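You operate a simulated robot arm through the tools that you are given. There is no shell and no other tool.

Carry out the task below with a simulated robot arm. There is one attempt and no reset: what you move stays moved.

JOB
Put things in order on the top of the plank rack. At the end: the white conduit clip stands where the grey hanger clip stood; the yellow pad stands on top of the silver lubricant tin; the red pier brick is on the grey wash tub; the grey hanger clip from the top of the plank rack stands where the red pier brick stood; whatever was shut is shut again. Leave all else as you found it, and nothing knocked over.

Only the result counts: the job must be done as asked and must still hold three seconds after the hand-in. Knocking over, shifting, dropping, spilling or breaking anything else fails it.

ROBOT AND FRAMES
A 6-joint arm with a two-finger parallel gripper, fixed in place. Base frame: the origin is on the floor under the middle of its stand, x ahead of it, y to its left, z up; the work surface is at about z = 0.8. Lengths are in m, angles in degrees, forces in N, time in s.
With the tool pointing down near the work surface it reaches from about 0.24 to 0.64 m from the base axis. Its first joint turns from -66.0 to 66.0 degrees. Payload 2.7 kg.
The TCP is the grasp point between the finger pads, 0.023 m short of the fingertips. In the tool frame z runs along the fingers and y along their closing line. The gripper opens to 0.094 m. The fingers are 0.038 m wide and 0.01 m thick; the gripper's body (0.054 by 0.096 m) begins 0.039 m behind the TCP.
Orientation is told as [roll, pitch, yaw] about the base's x, y, z axes, in that order, counted from this pose: with the fingers straight down and closing along the base's y, the tool's x points along the base's -x, its y along +y and its z along -z.

CONTROLS
- The arm moves only by the tool play_rows. Its arguments are lists of equal length, an entry for each row: "rot": the turn, a rotation vector about the base's x, y, z in degrees, a list of three; "dp": the shift along the base's x, y, z in cm, a list of three; "hand": the opening, from 0 (shut) to 1 (fully open). In form: {"rot": [[ax, ay, az], ...], "dp": [[x, y, z], ...], "hand": [hand, ...]}. A call has 1 to 20 rows; each row is the pose to reach, as a shift and turn from the pose commanded when the call began. Each row takes 0.2 s and may step no farther than 0.05 m and 8.6 degrees from the row before; otherwise, or with a gripper value out of range, the whole call is refused. A pose out of reach is approached as far as the arm can. The call stops where the force on the tool passes 40 N (or 10 N more than at its start, if that is more) or the arm is blocked; 0.2 s more then pass. Each finger travels about 0.045 m/s and halts on what it meets, pressing with about 30 N; the grip force reading is that of the motor and also rises with nothing between the fingers. The clock runs only during rows and for 0.2 s after the last one: add rows that repeat a pose to give the fingers time. The reply holds the time, the measured pose of the TCP, the force on the tool along the base axes, the opening and the grip force, in the units named above and with some noise, with the torque about the TCP (base axes, N m) and any sound that the robot's microphone picked up.
- Cameras (640 x 400 px; columns grow to the right, rows downward): "scene" is fixed at [0.0824, -0.4359, 1.4115]; the picture's right is [0.73, -0.68, 0.00], its down [-0.34, -0.37, -0.86] and it looks along [0.59, 0.63, -0.50] (base axes); focal length 343 px, centre (320, 200). "wrist" rides on the gripper at [0.086, 0.016, -0.074] in the tool frame; the picture's right is [-0.18, 0.98, 0.00], its down [-0.58, -0.11, -0.81] and it looks along [-0.79, -0.15, 0.59] (tool axes); focal length 243 px, centre (320, 200). There is no depth. A picture from a camera that has moved, and an enlarged one, comes with that camera's place and axes in the base frame and with its lens.
- grab_frame(camera): a new picture of that camera. It takes no simulated time.
- zoom(camera, box): a new picture of the part [left, top, right, bottom] of that camera's present view, enlarged. It takes no simulated time.
- hand_in(): hands the job in; it is judged then, once.

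Places have to be worked out from the pictures, the camera data and where the tool is seen. Open the gripper and draw the arm clear of the work before you hand the job in, unless the task says otherwise.

The tools are called after ">>>" as name(argument=value, ...) on one line, values as JSON. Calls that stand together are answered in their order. play_rows: Moves the arm, as the interface text tells. Its arguments: {"type":"object","properties":{"rot":{"type":"array"},"dp":{"type":"array"},"hand":{"type":"array"}},"required":["rot","dp","hand"]} The other tools are called the same way: grab_frame (camera) takes a picture; zoom (camera, box) takes an enlarged picture of a part of a camera's view; hand_in () hands the job in.

At the start:

```text
time: 0.0
tcp_pos: [0.4693, -0.0176, 1.1294]
orientation: [0.0, -0.1, -0.1]
contact_force: [0.2, 0.1, 0.1]
ft_torque: [-0.02, -0.03, -0.01]
gripper_width: 0.0943
grasp_force: 0.0
```

scene: 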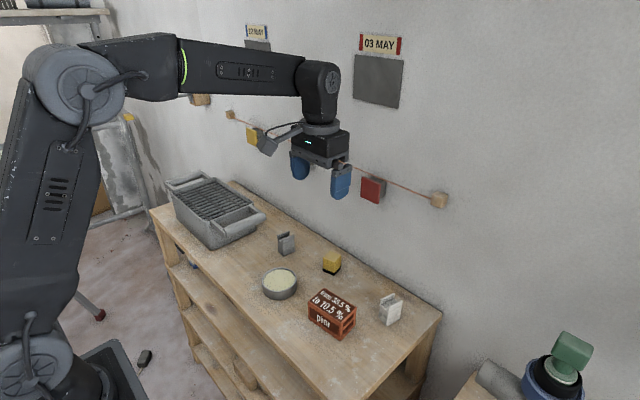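
wrist: 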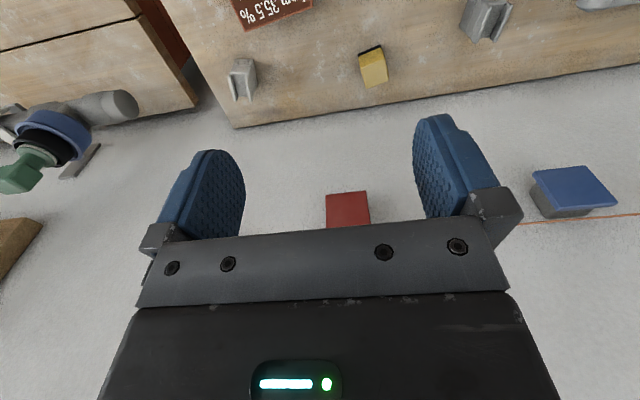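

I start by looking closer at the scene to identify all the objects on the rack.

>>> zoom(camera="scene", box=[240, 210, 440, 350])

>>> zoom(camera="scene", box=[140, 150, 300, 260])

>>> zoom(camera="wrist", box=[200, 0, 640, 130])

```text
2.86 times, centred on (340, 280) of scene
camera zoom: at [0.0824, -0.4359, 1.4115], right [0.73, -0.68, 0.0], down [-0.34, -0.37, -0.86], along [0.59, 0.63, -0.5], focal length 979 px, centre (263, -29)
```

zoom: 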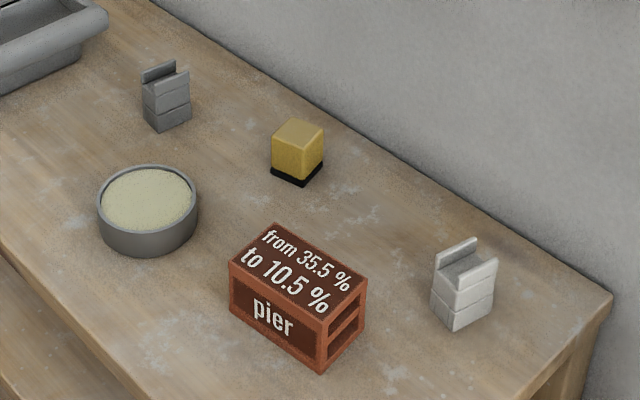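

```text
3.64 times, centred on (220, 205) of scene
camera zoom: at [0.0824, -0.4359, 1.4115], right [0.73, -0.68, 0.0], down [-0.34, -0.37, -0.86], along [0.59, 0.63, -0.5], focal length 1246 px, centre (684, 182)
```

zoom: 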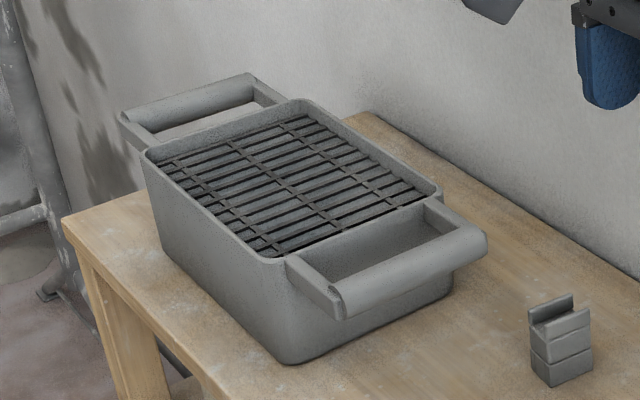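

```text
1.45 times, centred on (420, 65) of wrist
camera zoom: at [0.3827, -0.0022, 1.2054], right [0.18, 0.98, 0.0], down [0.58, -0.11, 0.81], along [0.79, -0.15, -0.59], focal length 353 px, centre (174, 396)
```

zoom: 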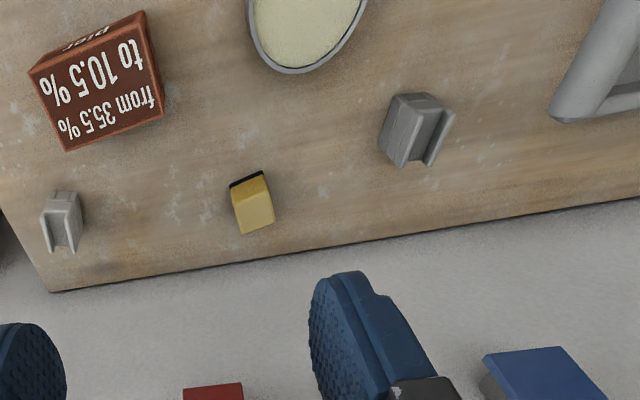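

The scene shows, by my estimates on z = 0.8: brick about (0.46, -0.07), white clip (0.563, -0.150), yellow pad (0.578, 0.05), grey clip (0.537, 0.19), tin (0.437, 0.095), tub about (0.453, 0.445) with rim near z 0.90. I lower the arm a bit toward the brick to get a better wrist view.

>>> play_rows(rot=[[0, 0, 0], [0, 0, 0], [0, 0, 0], [0, 0, 0], [0, 0, 0]], dp=[[-2, -1, -3], [-4, -2, -6], [-6, -3, -9], [-8, -4, -12], [-8, -4, -12]], hand=[1, 1, 1, 1, 1])

>>> grab_frame(camera="wrist")

>>> grab_frame(camera="scene")

```text
time: 1.2
tcp_pos: [0.3891, -0.0583, 1.0091]
orientation: [0.2, 0.1, 0.0]
contact_force: [1.2, 0.3, 0.3]
ft_torque: [0.01, 0.02, 0.0]
gripper_width: 0.0941
grasp_force: 0.0
```

```text
taken
camera wrist: at [0.3033, -0.0421, 1.0852], right [0.18, 0.98, 0.0], down [0.58, -0.11, 0.81], along [0.79, -0.15, -0.59], focal length 243 px, centre (320, 200)
```

wrist: 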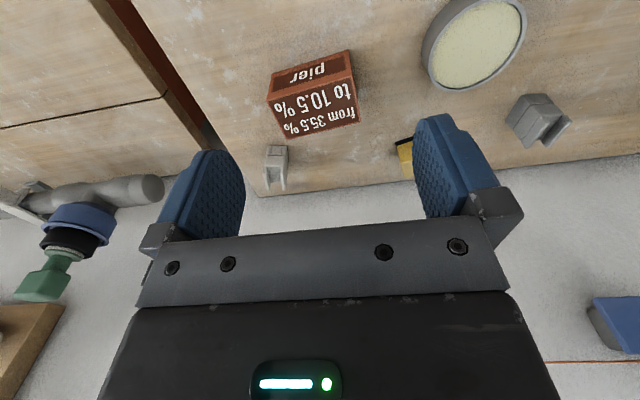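

```text
taken
```

scene: 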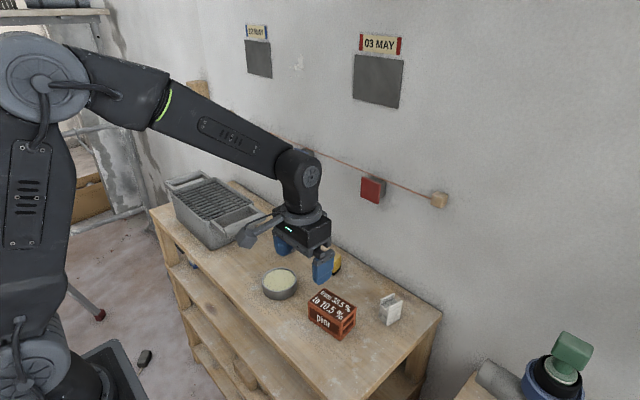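

Good view of the top; I enlarge it to measure the objects.

>>> zoom(camera="wrist", box=[240, 30, 400, 210])

>>> zoom(camera="wrist", box=[400, 0, 600, 180])

```text
2.22 times, centred on (320, 120) of wrist
camera zoom: at [0.3033, -0.0421, 1.0852], right [0.18, 0.98, 0.0], down [0.58, -0.11, 0.81], along [0.79, -0.15, -0.59], focal length 539 px, centre (320, 378)
```

zoom: 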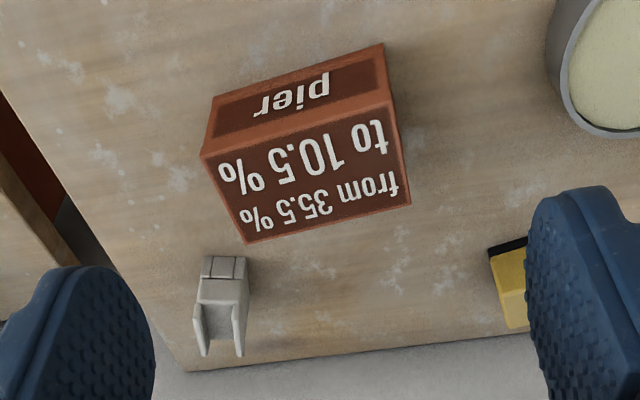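

```text
2.22 times, centred on (500, 90) of wrist
camera zoom: at [0.3033, -0.0421, 1.0852], right [0.18, 0.98, 0.0], down [0.58, -0.11, 0.81], along [0.79, -0.15, -0.59], focal length 539 px, centre (-80, 444)
```

zoom: 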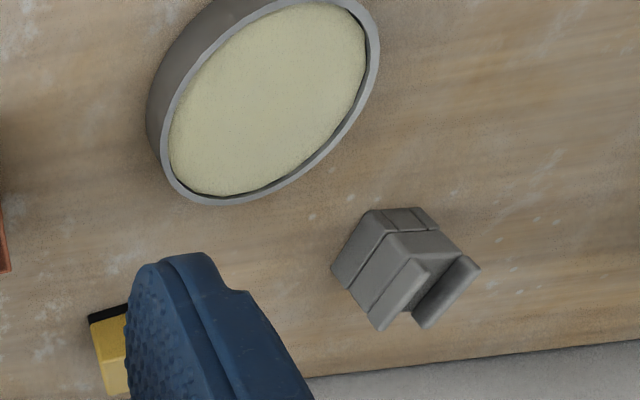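

The brick's centre comes out at about (0.457, -0.073), yaw about 5.6°, 0.054 wide by 0.090 long by about 0.05 high. It must be gripped across its short side, so I turn the tool by about +96° while moving above it.

>>> play_rows(rot=[[0, 0, 8], [0, 0, 16], [0, 0, 24], [0, 0, 32], [0, 0, 40], [0, 0, 48], [0, 0, 56], [0, 0, 64], [0, 0, 72], [0, 0, 80], [0, 0, 88], [0, 0, 95.6], [0, 0, 95.6]], dp=[[0.6, -0.1, 0], [1.2, -0.2, 0], [1.8, -0.3, 0], [2.4, -0.4, 0], [3, -0.5, 0], [3.6, -0.7, 0], [4.2, -0.8, -0.5], [4.8, -1, -1], [5.4, -1.1, -1.5], [6, -1.3, -2], [6.5, -1.4, -2.5], [6.8, -1.5, -3], [6.8, -1.5, -3]], hand=[1, 1, 1, 1, 1, 1, 1, 1, 1, 1, 1, 1, 1])

>>> grab_frame(camera="wrist")

>>> grab_frame(camera="scene")

```text
time: 4.0
tcp_pos: [0.4574, -0.074, 0.9798]
orientation: [0.1, 0.0, 95.7]
contact_force: [0.3, 0.8, 0.4]
ft_torque: [-0.01, 0.02, 0.02]
gripper_width: 0.0941
grasp_force: 0.0
```

```text
taken
camera wrist: at [0.4495, -0.1615, 1.0559], right [-1.0, 0.09, 0.0], down [0.05, 0.59, 0.81], along [0.07, 0.8, -0.59], focal length 243 px, centre (320, 200)
```

wrist: 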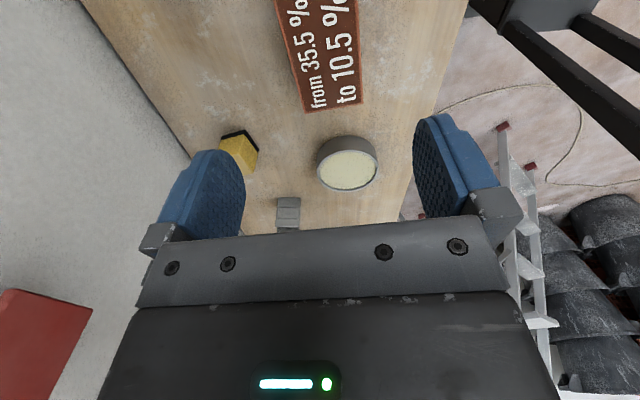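

```text
taken
```

scene: 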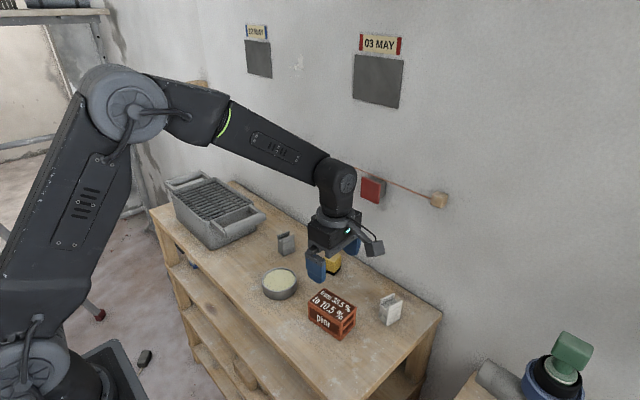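

The tool is aligned above the brick; I zoom in the wrist view to check the lateral alignment between the fingers before descending.

>>> zoom(camera="wrist", box=[200, 0, 450, 220])

>>> zoom(camera="scene", box=[260, 200, 440, 350])

```text
1.82 times, centred on (325, 110) of wrist
camera zoom: at [0.4495, -0.1615, 1.0559], right [-1.0, 0.09, 0.0], down [0.05, 0.59, 0.81], along [0.07, 0.8, -0.59], focal length 441 px, centre (311, 364)
```

zoom: 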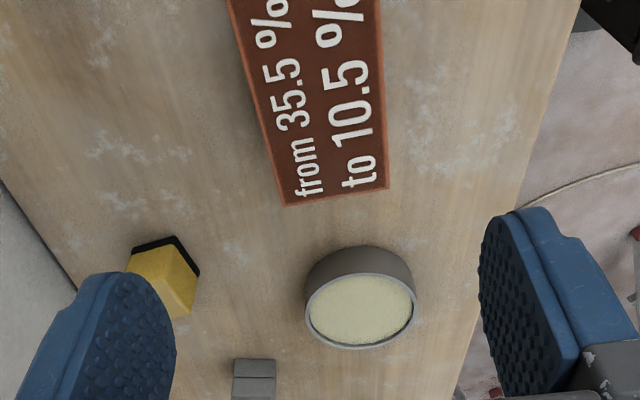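

```text
2.67 times, centred on (350, 275) of scene
camera zoom: at [0.0824, -0.4359, 1.4115], right [0.73, -0.68, 0.0], down [-0.34, -0.37, -0.86], along [0.59, 0.63, -0.5], focal length 914 px, centre (240, 0)
```

zoom: 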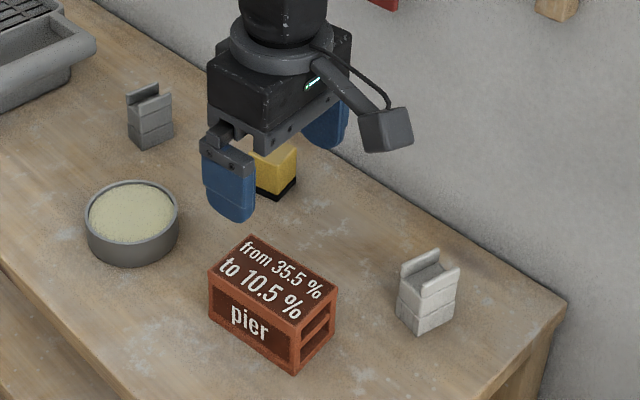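

The brick sits centred between the fingers to within 3 mm. I descend to TCP z ≈ 0.83 with the gripper open.

>>> play_rows(rot=[[0, 0, 0], [0, 0, 0], [0, 0, 0], [0, 0, 0], [0, 0, 0], [0, 0, 0], [0, 0, 0]], dp=[[-0.1, 0, -3], [-0.2, 0, -6], [-0.2, 0, -9], [-0.2, 0, -11.5], [-0.2, 0, -13.5], [-0.2, 0, -15], [-0.2, 0, -15]], hand=[1, 1, 1, 1, 1, 1, 1])

>>> grab_frame(camera="wrist")

>>> zoom(camera="scene", box=[260, 200, 440, 350])

```text
time: 5.6
tcp_pos: [0.4547, -0.0737, 0.8293]
orientation: [0.1, -0.1, 95.7]
contact_force: [0.4, 0.3, 0.3]
ft_torque: [-0.02, 0.05, 0.01]
gripper_width: 0.094
grasp_force: 0.1
```

```text
taken
camera wrist: at [0.4473, -0.1612, 0.9052], right [-1.0, 0.09, 0.0], down [0.05, 0.59, 0.81], along [0.07, 0.8, -0.59], focal length 243 px, centre (320, 200)
```

wrist: 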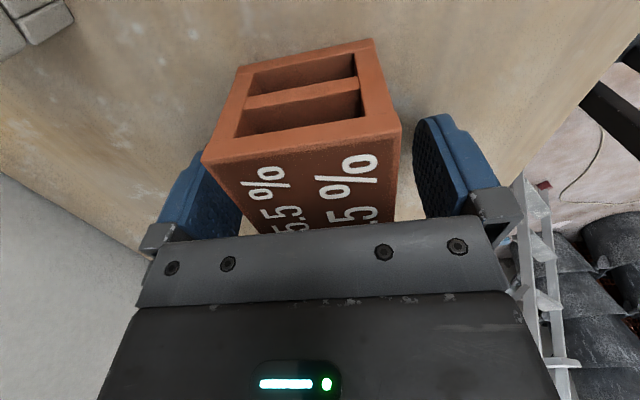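

```text
2.67 times, centred on (350, 275) of scene
camera zoom: at [0.0824, -0.4359, 1.4115], right [0.73, -0.68, 0.0], down [-0.34, -0.37, -0.86], along [0.59, 0.63, -0.5], focal length 914 px, centre (240, 0)
```

zoom: 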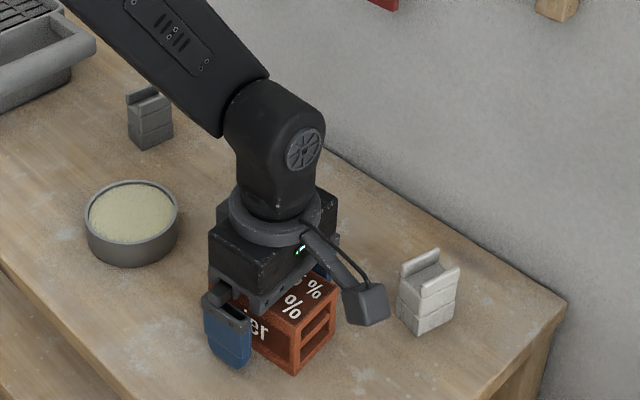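

The brick is well between the fingers with clearance on both sides. I close the gripper on it.

>>> play_rows(rot=[[0, 0, 0], [0, 0, 0], [0, 0, 0], [0, 0, 0], [0, 0, 0], [0, 0, 0]], dp=[[0, 0, 0], [0, 0, 0], [0, 0, 0], [0, 0, 0], [0, 0, 0], [0, 0, 0]], hand=[0.7, 0.4, 0.2, 0, 0, 0])

```text
time: 7.0
tcp_pos: [0.4561, -0.0736, 0.8287]
orientation: [0.1, 0.0, 95.6]
contact_force: [-0.2, 0.6, -0.2]
ft_torque: [0.06, -0.03, -0.01]
gripper_width: 0.0549
grasp_force: 30.0
```

The grip holds at 0.055 m width with 30 N. I lift straight up and check the hold.

>>> play_rows(rot=[[0, 0, 0], [0, 0, 0], [0, 0, 0], [0, 0, 0], [0, 0, 0], [0, 0, 0], [0, 0, 0], [0, 0, 0], [0, 0, 0]], dp=[[0, 0, 1], [0, 0, 2.5], [0, 0, 4.5], [0, 0, 7], [0, 0, 10], [0, 0, 13], [0, 0, 16], [0, 0, 19], [0, 0, 19]], hand=[0, 0, 0, 0, 0, 0, 0, 0, 0])

>>> zoom(camera="scene", box=[240, 150, 460, 350])

>>> grab_frame(camera="wrist")

```text
time: 9.0
tcp_pos: [0.4543, -0.0717, 1.0185]
orientation: [0.2, 0.1, 95.6]
contact_force: [0.2, -0.1, -1.6]
ft_torque: [0.0, -0.02, -0.02]
gripper_width: 0.0545
grasp_force: 29.8
```

```text
2.00 times, centred on (350, 250) of scene
camera zoom: at [0.0824, -0.4359, 1.4115], right [0.73, -0.68, 0.0], down [-0.34, -0.37, -0.86], along [0.59, 0.63, -0.5], focal length 685 px, centre (260, 100)
```

zoom: 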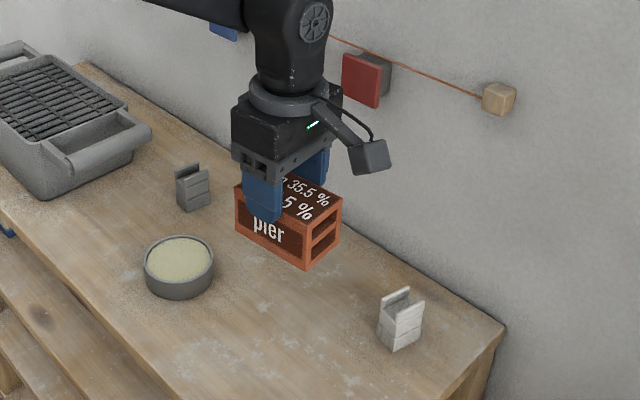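

```text
taken
camera wrist: at [0.4473, -0.1594, 1.0955], right [-1.0, 0.09, 0.0], down [0.05, 0.59, 0.81], along [0.07, 0.8, -0.59], focal length 243 px, centre (320, 200)
```

wrist: 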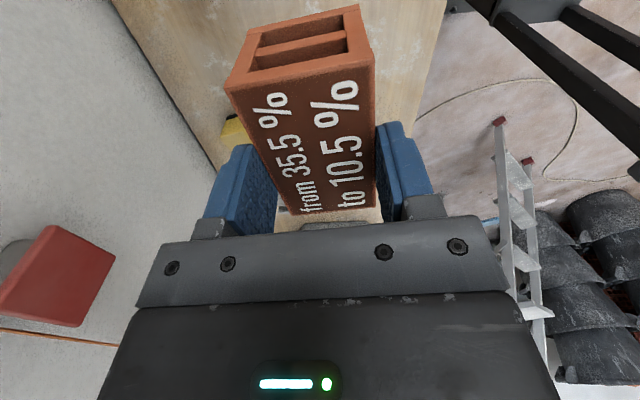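

The brick is held level. I carry it at TCP z ≈ 1.02 (its underside near 0.99) over to above the near part of the tub.

>>> play_rows(rot=[[0, 0, 0], [0, 0, 0], [0, 0, 0], [0, 0, 0], [0, 0, 0], [0, 0, 0], [0, 0, 0], [0, 0, 0], [0, 0, 0], [0, 0, 0], [0, 0, 0], [0, 0, 0], [0, 0, 0], [0, 0, 0], [0, 0, 0]], dp=[[0, 2, 0.5], [0, 5, 1], [0, 8, 1.5], [0, 11, 2], [0, 14, 2], [0, 17, 2], [0, 20, 2], [0, 23, 2], [0, 26, 2], [0, 29, 2], [0, 32, 2], [0, 35, 2], [0, 38, 2], [0, 40, 2], [0, 40, 2]], hand=[0, 0, 0, 0, 0, 0, 0, 0, 0, 0, 0, 0, 0, 0, 0])

>>> grab_frame(camera="scene")

>>> grab_frame(camera="wrist")

```text
time: 12.2
tcp_pos: [0.4538, 0.3262, 1.0391]
orientation: [0.0, 0.0, 95.6]
contact_force: [0.0, 0.0, -2.2]
ft_torque: [-0.01, 0.0, 0.01]
gripper_width: 0.0543
grasp_force: 29.7
```

```text
taken
```

scene: 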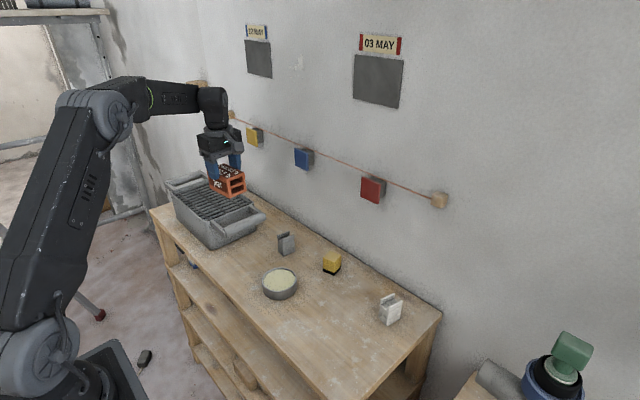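

```text
taken
camera wrist: at [0.4464, 0.239, 1.1152], right [-1.0, 0.09, 0.0], down [0.05, 0.59, 0.81], along [0.07, 0.8, -0.59], focal length 243 px, centre (320, 200)
```

wrist: 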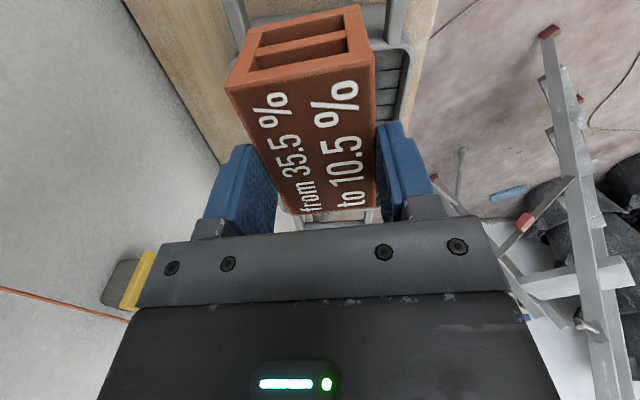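

I zoom in on both views to locate the tub's rim and grate relative to the brick.

>>> zoom(camera="wrist", box=[200, 0, 450, 220])

>>> zoom(camera="scene", box=[140, 120, 300, 260])

```text
1.82 times, centred on (325, 110) of wrist
camera zoom: at [0.4464, 0.239, 1.1152], right [-1.0, 0.09, 0.0], down [0.05, 0.59, 0.81], along [0.07, 0.8, -0.59], focal length 441 px, centre (311, 364)
```

zoom: 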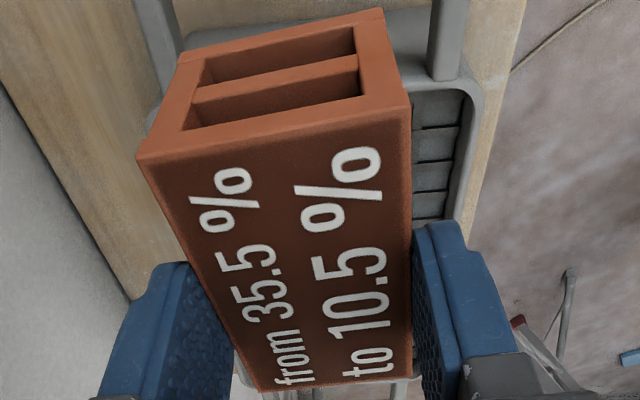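

```text
2.86 times, centred on (220, 190) of scene
camera zoom: at [0.0824, -0.4358, 1.4115], right [0.73, -0.68, 0.0], down [-0.34, -0.37, -0.86], along [0.59, 0.63, -0.5], focal length 979 px, centre (606, 229)
```

zoom: 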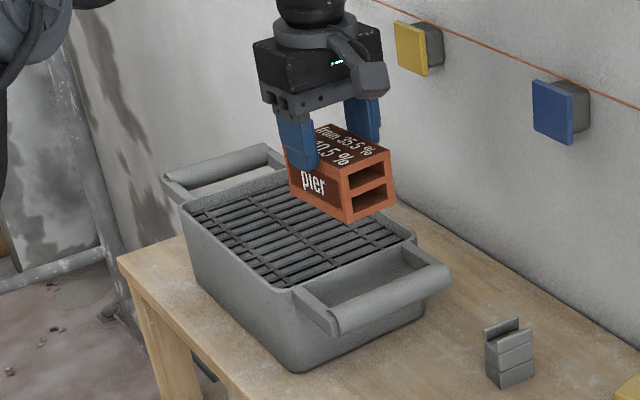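

The tub rim spans x 0.38–0.53 and y 0.325–0.565 with the rim near z 0.903. I move the brick to y ≈ 0.41 and lower it to a few cm above the grate.

>>> play_rows(rot=[[0, 0, 0], [0, 0, 0], [0, 0, 0], [0, 0, 0], [0, 0, 0], [0, 0, 0], [0, 0, 0]], dp=[[0, 3, 0], [0, 6, 0], [0, 8.4, 0], [0, 8.4, -3], [0, 8.4, -6], [0, 8.4, -8], [0, 8.4, -8]], hand=[0, 0, 0, 0, 0, 0, 0])

>>> zoom(camera="scene", box=[140, 120, 300, 260])

>>> grab_frame(camera="wrist")

```text
time: 13.8
tcp_pos: [0.4541, 0.4102, 0.9593]
orientation: [0.1, 0.1, 95.5]
contact_force: [0.0, -0.5, -3.2]
ft_torque: [-0.01, -0.06, -0.02]
gripper_width: 0.0545
grasp_force: 29.9
```

```text
2.86 times, centred on (220, 190) of scene
camera zoom: at [0.0824, -0.4358, 1.4115], right [0.73, -0.68, 0.0], down [-0.34, -0.37, -0.86], along [0.59, 0.63, -0.5], focal length 979 px, centre (606, 229)
```

zoom: 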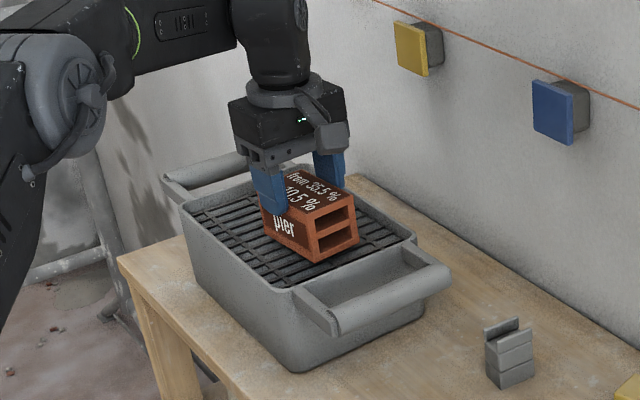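

```text
taken
camera wrist: at [0.4468, 0.3229, 1.0355], right [-1.0, 0.09, 0.0], down [0.05, 0.59, 0.81], along [0.07, 0.8, -0.59], focal length 243 px, centre (320, 200)
```

wrist: 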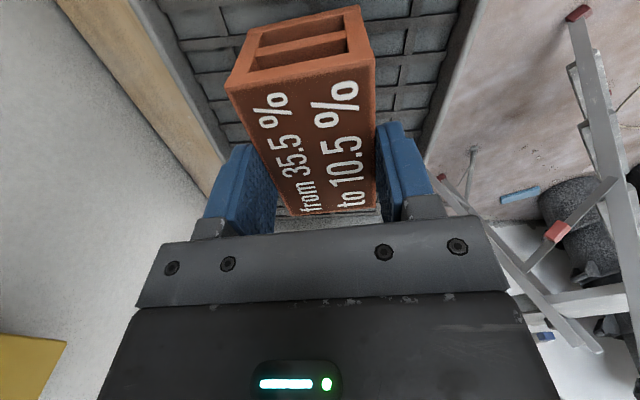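

The brick is centred over the grate. I lower it slowly, watching the force for contact.

>>> play_rows(rot=[[0, 0, 0], [0, 0, 0], [0, 0, 0], [0, 0, 0], [0, 0, 0], [0, 0, 0], [0, 0, 0]], dp=[[0, 0, -0.6], [0, 0, -1.2], [0, 0, -1.7], [0, 0, -2.1], [0, 0, -2.5], [0, 0, -2.8], [0, 0, -2.8]], hand=[0, 0, 0, 0, 0, 0, 0])

>>> zoom(camera="scene", box=[140, 120, 300, 260])

```text
time: 14.8
tcp_pos: [0.4563, 0.4117, 0.948]
orientation: [-0.6, -0.4, 95.7]
contact_force: [-0.6, 0.4, 1.9]
ft_torque: [-0.17, 0.16, -0.01]
gripper_width: 0.0547
grasp_force: 30.1
stopped in row 4: the force on the tool passed its limit at 44 N (the readings are from after the stop); the commanded pose is now the measured one
```

```text
2.86 times, centred on (220, 190) of scene
camera zoom: at [0.0823, -0.4359, 1.4115], right [0.73, -0.68, 0.0], down [-0.34, -0.37, -0.86], along [0.59, 0.63, -0.5], focal length 979 px, centre (606, 229)
```

zoom: 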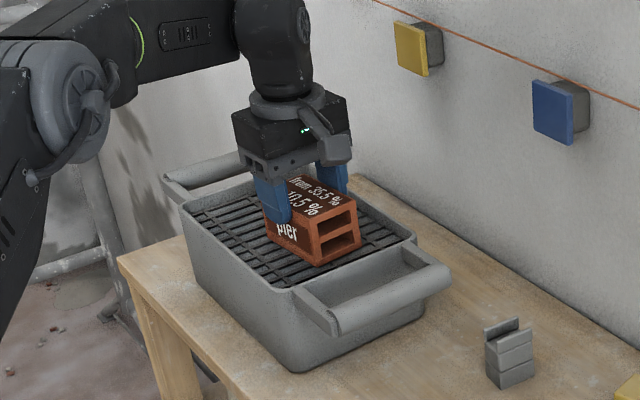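

Contact came earlier than I expected (TCP z ≈ 0.948). I look closely at what touched before deciding anything.

>>> zoom(camera="scene", box=[180, 150, 260, 220])

>>> grab_frame(camera="wrist")

>>> zoom(camera="wrist", box=[180, 0, 460, 230])

```text
5.71 times, centred on (220, 185) of scene
camera zoom: at [0.0823, -0.4359, 1.4115], right [0.73, -0.68, 0.0], down [-0.34, -0.37, -0.86], along [0.59, 0.63, -0.5], focal length 1958 px, centre (891, 286)
```

zoom: 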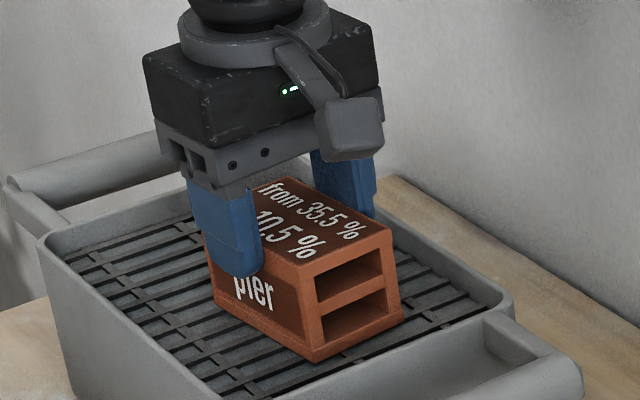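

```text
taken
camera wrist: at [0.4486, 0.3242, 1.0229], right [-1.0, 0.09, -0.01], down [0.04, 0.58, 0.81], along [0.07, 0.81, -0.58], focal length 243 px, centre (320, 200)
```

wrist: 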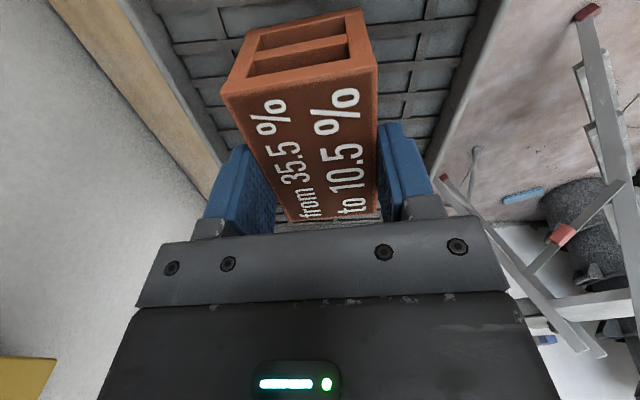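

```text
1.74 times, centred on (320, 115) of wrist
camera zoom: at [0.4486, 0.3242, 1.0229], right [-1.0, 0.09, -0.01], down [0.04, 0.58, 0.81], along [0.07, 0.81, -0.58], focal length 422 px, centre (320, 348)
```

zoom: 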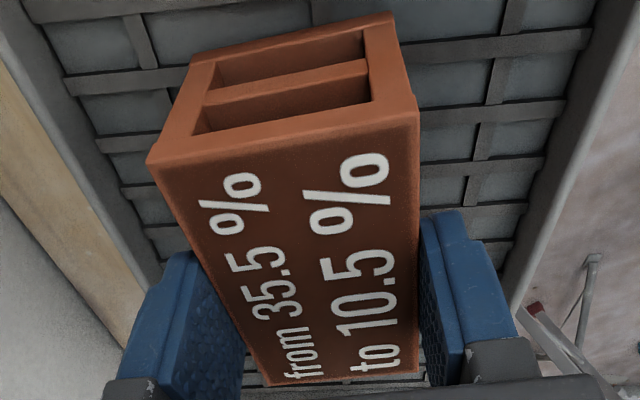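

The brick had slid down about 2.5 cm in the grip during the lift, so its underside (≈0.895) is already resting on the grate; that explains the early contact. It stands level, so I open the fingers gently.

>>> play_rows(rot=[[0, 0, 0], [0, 0, 0], [0, 0, 0], [0, 0, 0], [0, 0, 0], [0, 0, 0]], dp=[[0, 0, 0], [0, 0, 0], [0, 0, 0], [0, 0, 0], [0, 0, 0], [0, 0, 0]], hand=[0.6, 0.65, 0.7, 0.8, 0.9, 0.9])

>>> zoom(camera="scene", box=[180, 150, 260, 220])

```text
time: 16.2
tcp_pos: [0.4568, 0.4119, 0.9471]
orientation: [-0.4, -0.4, 95.8]
contact_force: [-0.2, 0.1, 0.2]
ft_torque: [0.01, 0.0, 0.03]
gripper_width: 0.0847
grasp_force: 0.0
```

```text
5.71 times, centred on (220, 185) of scene
camera zoom: at [0.0824, -0.4359, 1.4115], right [0.73, -0.68, 0.0], down [-0.34, -0.37, -0.86], along [0.59, 0.63, -0.5], focal length 1958 px, centre (891, 286)
```

zoom: 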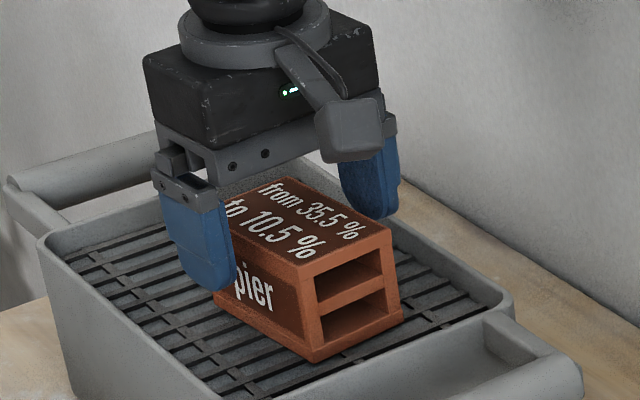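

The brick stands flat on the grate and is released. I raise the arm straight up, then move to above the grey hanger clip, turning to yaw ≈ 82.5°.

>>> play_rows(rot=[[0, 0, 0], [0, 0, 0], [0, 0, 0], [0, 0, 0], [-0.4, 0.4, -2], [-0.4, 0.4, -4], [-0.4, 0.4, -6], [-0.4, 0.4, -8], [-0.4, 0.4, -10], [-0.4, 0.4, -12], [-0.4, 0.4, -13.2], [-0.4, 0.4, -13.2]], dp=[[0, 0, 2], [0, 0, 5], [0, 0, 8], [0, 0, 10], [1, -4, 10], [2.2, -8, 10], [3.4, -12, 9], [4.8, -16, 7], [6.2, -19, 5], [7.2, -21, 4], [7.8, -22.2, 3], [7.8, -22.2, 3]], hand=[1, 1, 1, 1, 1, 1, 1, 1, 1, 1, 1, 1])

>>> grab_frame(camera="scene")

>>> grab_frame(camera="wrist")

```text
time: 18.8
tcp_pos: [0.5363, 0.1887, 0.9777]
orientation: [0.0, 0.0, 82.5]
contact_force: [0.7, -0.2, -0.8]
ft_torque: [-0.04, -0.02, 0.01]
gripper_width: 0.094
grasp_force: 0.0
```

```text
taken
```

scene: 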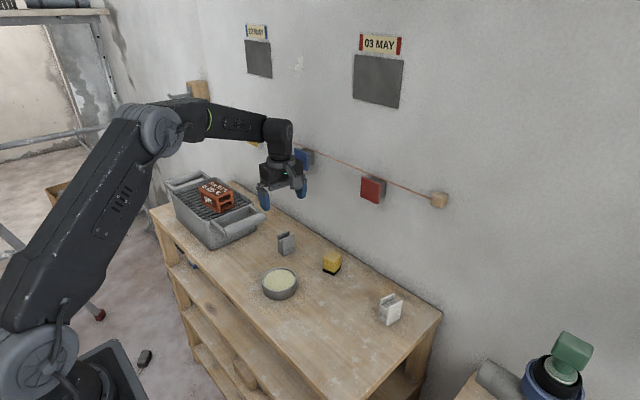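

```text
taken
camera wrist: at [0.5075, 0.1054, 1.0543], right [-0.95, 0.31, 0.0], down [0.18, 0.56, 0.81], along [0.25, 0.77, -0.59], focal length 243 px, centre (320, 200)
```

wrist: 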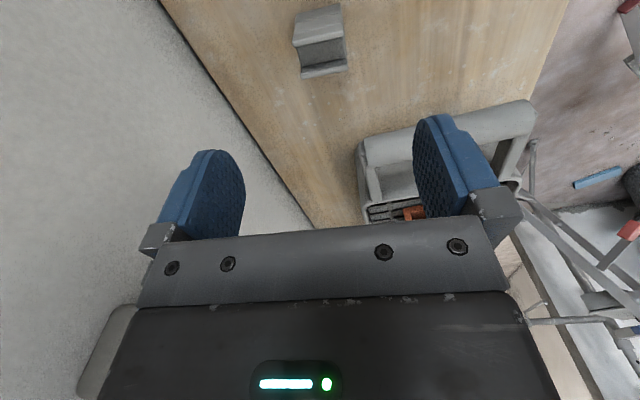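

The arm is above the grey clip and clear of the wall blocks. I zoom in to check the clip's alignment with the fingers.

>>> zoom(camera="wrist", box=[230, 0, 430, 125])

>>> zoom(camera="scene", box=[240, 210, 340, 290])

>>> zoom(camera="scene", box=[160, 150, 320, 260])

```text
3.20 times, centred on (330, 62) of wrist
camera zoom: at [0.5075, 0.1054, 1.0543], right [-0.95, 0.31, 0.0], down [0.18, 0.56, 0.81], along [0.25, 0.77, -0.59], focal length 776 px, centre (288, 640)
```

zoom: 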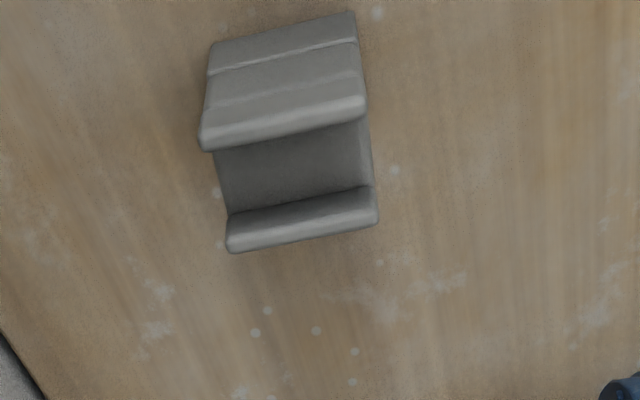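

```text
5.00 times, centred on (290, 250) of scene
camera zoom: at [0.0824, -0.4359, 1.4115], right [0.73, -0.68, 0.0], down [-0.34, -0.37, -0.86], along [0.59, 0.63, -0.5], focal length 1713 px, centre (470, -50)
```

zoom: 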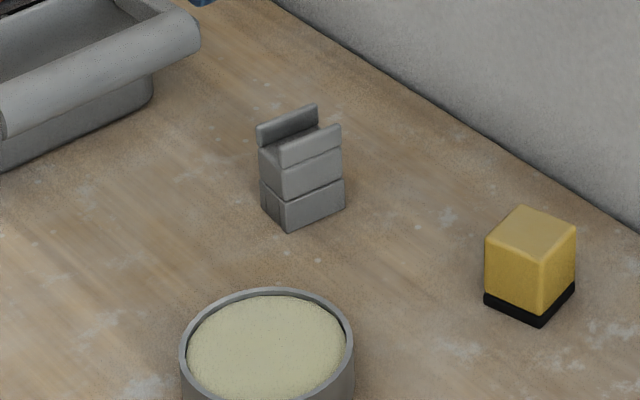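

```text
3.64 times, centred on (240, 205) of scene
camera zoom: at [0.0824, -0.4359, 1.4115], right [0.73, -0.68, 0.0], down [-0.34, -0.37, -0.86], along [0.59, 0.63, -0.5], focal length 1246 px, centre (611, 182)
```

zoom: 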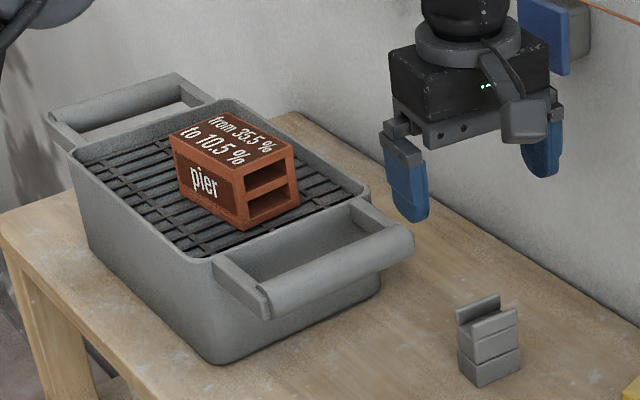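

The clip's centre is about (0.534, 0.188) with yaw −7.9°, between the fingers. I descend to TCP z ≈ 0.829 and check.

>>> play_rows(rot=[[0, 0, 0], [0, 0, 0], [0, 0, 0], [0, 0, 0], [0, 0, 0], [0, 0, 0], [0, 0, 0]], dp=[[-0.1, 0, -3], [-0.2, 0, -6], [-0.2, 0, -9], [-0.2, 0, -11.5], [-0.2, 0, -13.5], [-0.2, 0, -14.8], [-0.2, 0, -14.8]], hand=[1, 1, 1, 1, 1, 1, 1])

>>> grab_frame(camera="wrist")

>>> zoom(camera="scene", box=[220, 150, 380, 290])

```text
time: 20.4
tcp_pos: [0.5341, 0.189, 0.8282]
orientation: [-0.2, -0.1, 82.4]
contact_force: [0.3, -0.4, -0.6]
ft_torque: [-0.01, 0.02, 0.02]
gripper_width: 0.0939
grasp_force: 0.1
```

```text
taken
camera wrist: at [0.5062, 0.1058, 0.9048], right [-0.95, 0.31, 0.0], down [0.18, 0.56, 0.81], along [0.25, 0.77, -0.59], focal length 243 px, centre (320, 200)
```

wrist: 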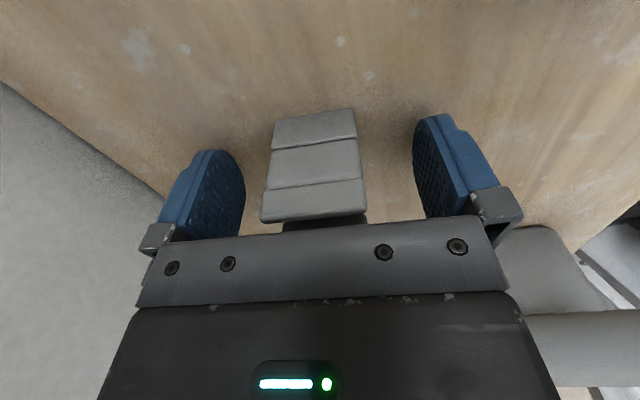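

```text
2.86 times, centred on (300, 220) of scene
camera zoom: at [0.0824, -0.4359, 1.4115], right [0.73, -0.68, 0.0], down [-0.34, -0.37, -0.86], along [0.59, 0.63, -0.5], focal length 979 px, centre (377, 143)
```

zoom: 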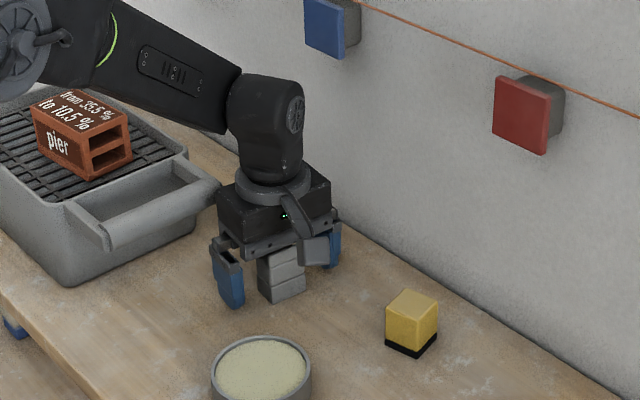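

The clip is centred between the fingers to within a millimetre or so. I close the gripper.

>>> play_rows(rot=[[0, 0, 0], [0, 0, 0], [0, 0, 0], [0, 0, 0], [0, 0, 0], [0, 0, 0], [0, 0, 0], [0, 0, 0]], dp=[[0, 0, 0], [0, 0, 0], [0, 0, 0], [0, 0, 0], [0, 0, 0], [0, 0, 0], [0, 0, 0], [0, 0, 0]], hand=[0.8, 0.6, 0.4, 0.2, 0, 0, 0, 0])

>>> grab_frame(camera="wrist")

```text
time: 22.2
tcp_pos: [0.5339, 0.1892, 0.8293]
orientation: [-0.1, 0.1, 82.5]
contact_force: [0.3, -0.2, 0.9]
ft_torque: [-0.02, -0.02, -0.01]
gripper_width: 0.0387
grasp_force: 29.7
```

```text
taken
camera wrist: at [0.5061, 0.1058, 0.905], right [-0.95, 0.31, 0.0], down [0.18, 0.56, 0.81], along [0.25, 0.77, -0.59], focal length 243 px, centre (320, 200)
```

wrist: 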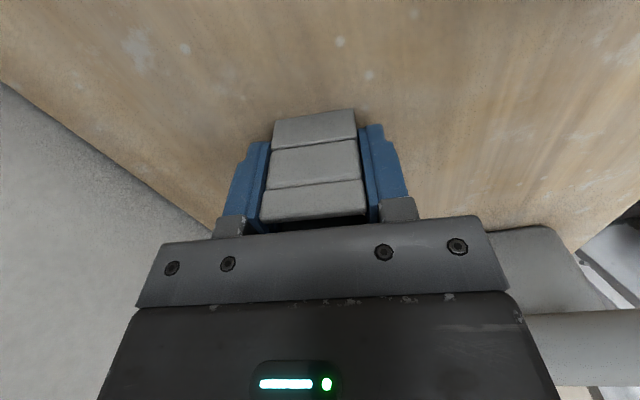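

Gripped at 0.0387 m. I lift slowly by 4 cm first and check for slipping.

>>> play_rows(rot=[[0, 0, 0], [0, 0, 0], [0, 0, 0], [0, 0, 0], [0, 0, 0], [0, 0, 0]], dp=[[0, 0, 0.4], [0, 0, 1], [0, 0, 2], [0, 0, 3], [0, 0, 4], [0, 0, 4]], hand=[0, 0, 0, 0, 0, 0])

>>> grab_frame(camera="wrist")

>>> zoom(camera="scene", box=[240, 190, 340, 290])

```text
time: 23.6
tcp_pos: [0.5328, 0.1905, 0.8692]
orientation: [0.0, 0.0, 82.4]
contact_force: [-0.5, -0.2, -0.1]
ft_torque: [0.01, -0.03, -0.03]
gripper_width: 0.0387
grasp_force: 30.2
```

```text
taken
camera wrist: at [0.5049, 0.1062, 0.945], right [-0.95, 0.31, 0.0], down [0.18, 0.56, 0.81], along [0.25, 0.77, -0.59], focal length 243 px, centre (320, 200)
```

wrist: 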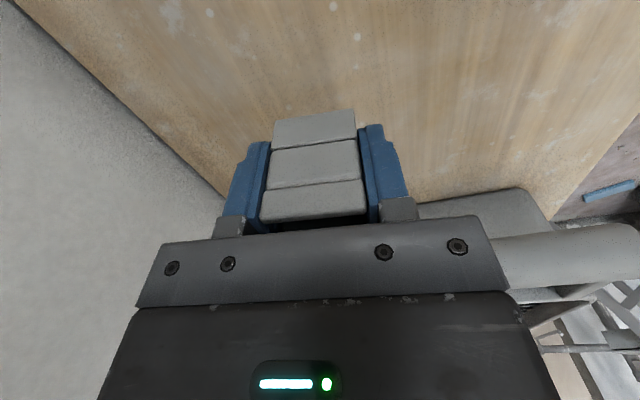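

```text
4.00 times, centred on (290, 240) of scene
camera zoom: at [0.0824, -0.4359, 1.4115], right [0.73, -0.68, 0.0], down [-0.34, -0.37, -0.86], along [0.59, 0.63, -0.5], focal length 1371 px, centre (440, 40)
```

zoom: 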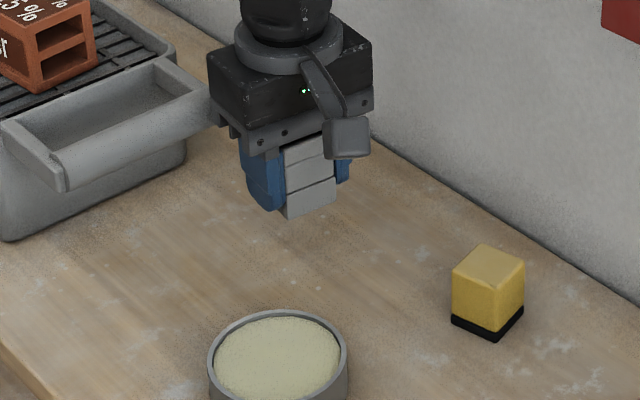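

No slip this time. I raise it further and carry it over to the brick's former place at (0.4555, −0.0735), staying well above the tin and pad.

>>> play_rows(rot=[[0, 0, 0], [0, 0, 0], [0, 0, 0], [0, 0, 0], [0, 0, 0], [0, 0, 0], [0, 0, 0], [0, 0, 0], [0, 0, 0], [0, 0, 0], [0, 0, 0], [0, 0, 0], [0, 0, 0], [0, 0, 0]], dp=[[0, 0, 2], [0, 0, 4.5], [0, 0, 7], [0, 0, 9], [-0.6, -2, 9.5], [-1.5, -5, 9.5], [-2.6, -8.5, 9.5], [-3.7, -12, 9.5], [-4.7, -15.5, 9.5], [-5.7, -19, 9.5], [-6.6, -22, 9], [-7.4, -24.5, 8], [-7.85, -26.2, 7], [-7.85, -26.2, 7]], hand=[0, 0, 0, 0, 0, 0, 0, 0, 0, 0, 0, 0, 0, 0])

>>> grab_frame(camera="wrist")

>>> grab_frame(camera="scene")

```text
time: 26.6
tcp_pos: [0.4535, -0.0711, 0.9396]
orientation: [-0.1, 0.0, 82.4]
contact_force: [-0.6, 1.2, -0.2]
ft_torque: [0.01, 0.02, 0.02]
gripper_width: 0.0389
grasp_force: 30.2
```

```text
taken
camera wrist: at [0.426, -0.1552, 1.0151], right [-0.95, 0.31, 0.0], down [0.18, 0.56, 0.81], along [0.25, 0.77, -0.59], focal length 243 px, centre (320, 200)
```

wrist: 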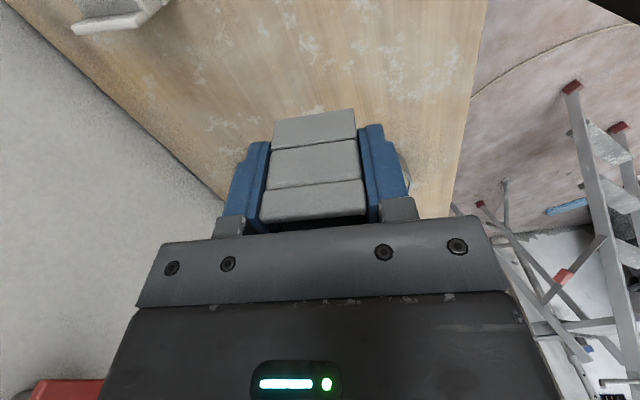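

```text
taken
```

scene: 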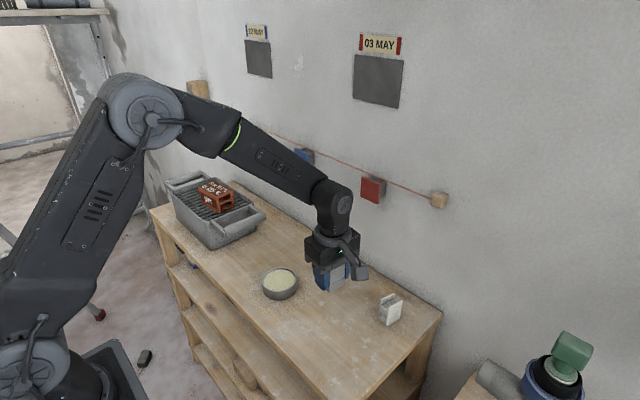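

The clip hangs level and unslipped. I shift by (+2, −2) mm and lower it to just about touching the surface.

>>> play_rows(rot=[[0, 0, 0], [0, 0, 0], [0, 0, 0], [0, 0, 0], [0, 0, 0], [0, 0, 0], [0, 0, 0], [0, 0, 0]], dp=[[0.2, -0.2, -2.5], [0.2, -0.2, -5], [0.2, -0.2, -7.5], [0.2, -0.2, -9.2], [0.2, -0.2, -10.2], [0.2, -0.2, -10.6], [0.2, -0.2, -10.8], [0.2, -0.2, -10.8]], hand=[0, 0, 0, 0, 0, 0, 0, 0])

>>> zoom(camera="scene", box=[280, 240, 420, 340])

```text
time: 28.4
tcp_pos: [0.4554, -0.075, 0.8308]
orientation: [0.0, 0.1, 82.5]
contact_force: [-0.8, 0.1, -1.0]
ft_torque: [-0.01, -0.04, -0.01]
gripper_width: 0.0387
grasp_force: 30.3
```

```text
4.00 times, centred on (350, 290) of scene
camera zoom: at [0.0824, -0.4359, 1.4115], right [0.73, -0.68, 0.0], down [-0.34, -0.37, -0.86], along [0.59, 0.63, -0.5], focal length 1371 px, centre (200, -160)
```

zoom: 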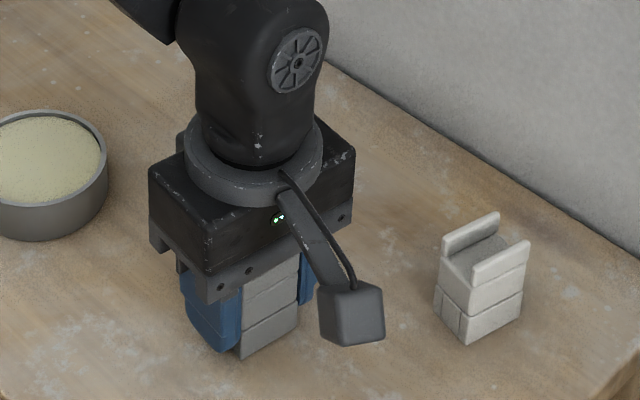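

It is about 1.5 mm above the surface. I lower the last bit and open the fingers gradually.

>>> play_rows(rot=[[0, 0, 0], [0, 0, 0], [0, 0, 0], [0, 0, 0], [0, 0, 0], [0, 0, 0], [0, 0, 0], [0, 0, 0], [0, 0, 0]], dp=[[0, 0, -0.08], [0, 0, -0.15], [0, 0, -0.15], [0, 0, -0.15], [0, 0, -0.15], [0, 0, -0.15], [0, 0, -0.15], [0, 0, -0.15], [0, 0, -0.15]], hand=[0, 0, 0.42, 0.46, 0.55, 0.7, 0.85, 1, 1])

>>> zoom(camera="scene", box=[280, 240, 420, 340])

>>> grab_frame(camera="wrist")

```text
time: 30.4
tcp_pos: [0.4562, -0.0743, 0.828]
orientation: [0.0, 0.1, 82.5]
contact_force: [-0.1, 0.0, -0.5]
ft_torque: [0.04, 0.0, -0.02]
gripper_width: 0.0939
grasp_force: 0.0
```

```text
4.00 times, centred on (350, 290) of scene
camera zoom: at [0.0824, -0.4359, 1.4115], right [0.73, -0.68, 0.0], down [-0.34, -0.37, -0.86], along [0.59, 0.63, -0.5], focal length 1371 px, centre (200, -160)
```

zoom: 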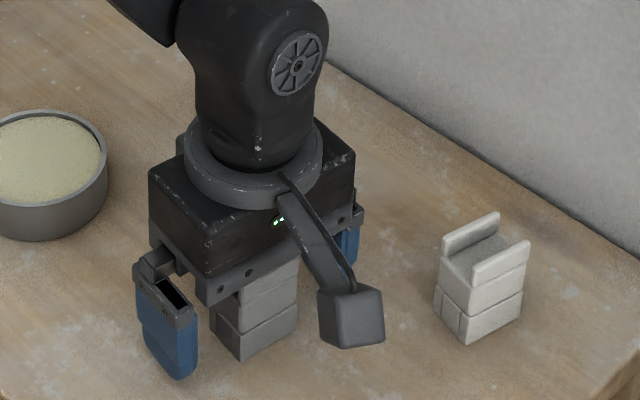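

```text
taken
camera wrist: at [0.4281, -0.1573, 0.9055], right [-0.95, 0.31, 0.0], down [0.18, 0.56, 0.81], along [0.25, 0.77, -0.59], focal length 243 px, centre (320, 200)
```

wrist: 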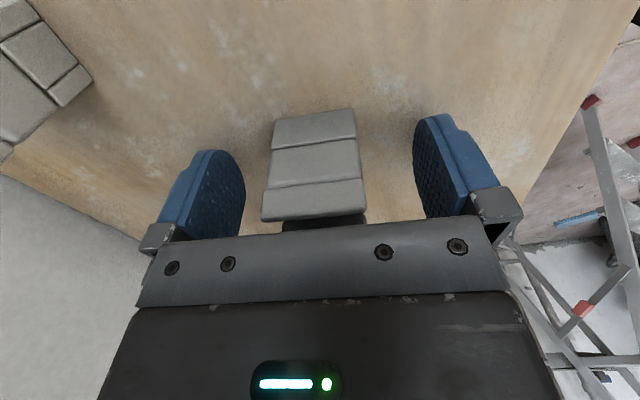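

The grey clip stands upright in the brick's old place. I rise straight up and go above the white clip (≈0.556, −0.155) with yaw ≈ 77°.

>>> play_rows(rot=[[0, 0, 0], [0, 0, 0], [0, 0, 0], [0, 0, 0], [0, 0, -1], [0, 0, -3], [0, 0, -5], [0, 0, -5.5], [0, 0, -5.5]], dp=[[0, 0, 3], [0, 0, 7], [0, 0, 11], [0, 0, 14], [2.5, -2, 15], [5.5, -4.5, 15], [8.5, -7, 15], [10, -8.1, 15], [10, -8.1, 15]], hand=[1, 1, 1, 1, 1, 1, 1, 1, 1])

>>> grab_frame(camera="wrist")

>>> zoom(camera="scene", box=[260, 180, 460, 340])

```text
time: 32.4
tcp_pos: [0.5556, -0.1564, 0.9794]
orientation: [-0.1, 0.0, 77.0]
contact_force: [1.0, -0.3, 0.1]
ft_torque: [0.0, -0.01, -0.01]
gripper_width: 0.0943
grasp_force: 0.1
```

```text
taken
camera wrist: at [0.5196, -0.2369, 1.0549], right [-0.92, 0.4, 0.0], down [0.24, 0.54, 0.81], along [0.32, 0.74, -0.59], focal length 243 px, centre (320, 200)
```

wrist: 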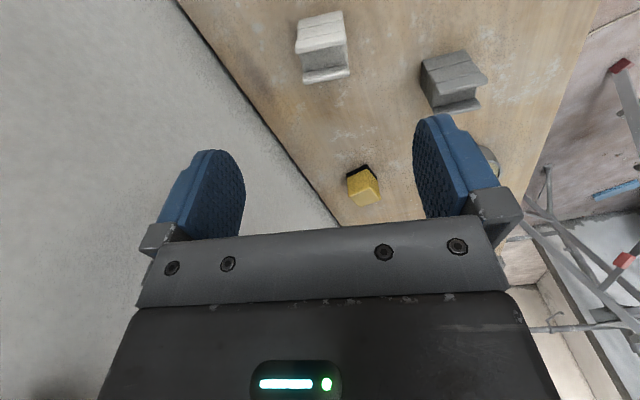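

```text
2.50 times, centred on (360, 260) of scene
camera zoom: at [0.0824, -0.4359, 1.4115], right [0.73, -0.68, 0.0], down [-0.34, -0.37, -0.86], along [0.59, 0.63, -0.5], focal length 857 px, centre (220, 50)
```

zoom: 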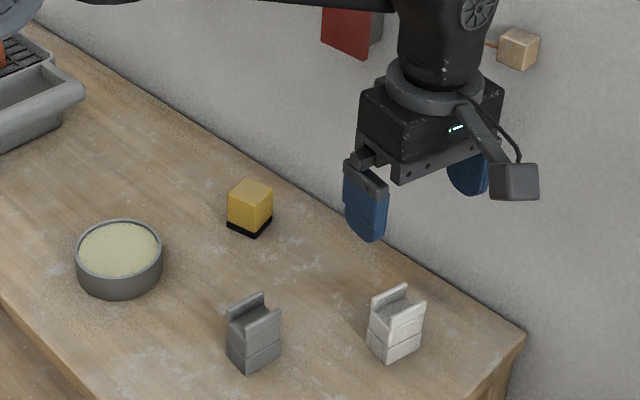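

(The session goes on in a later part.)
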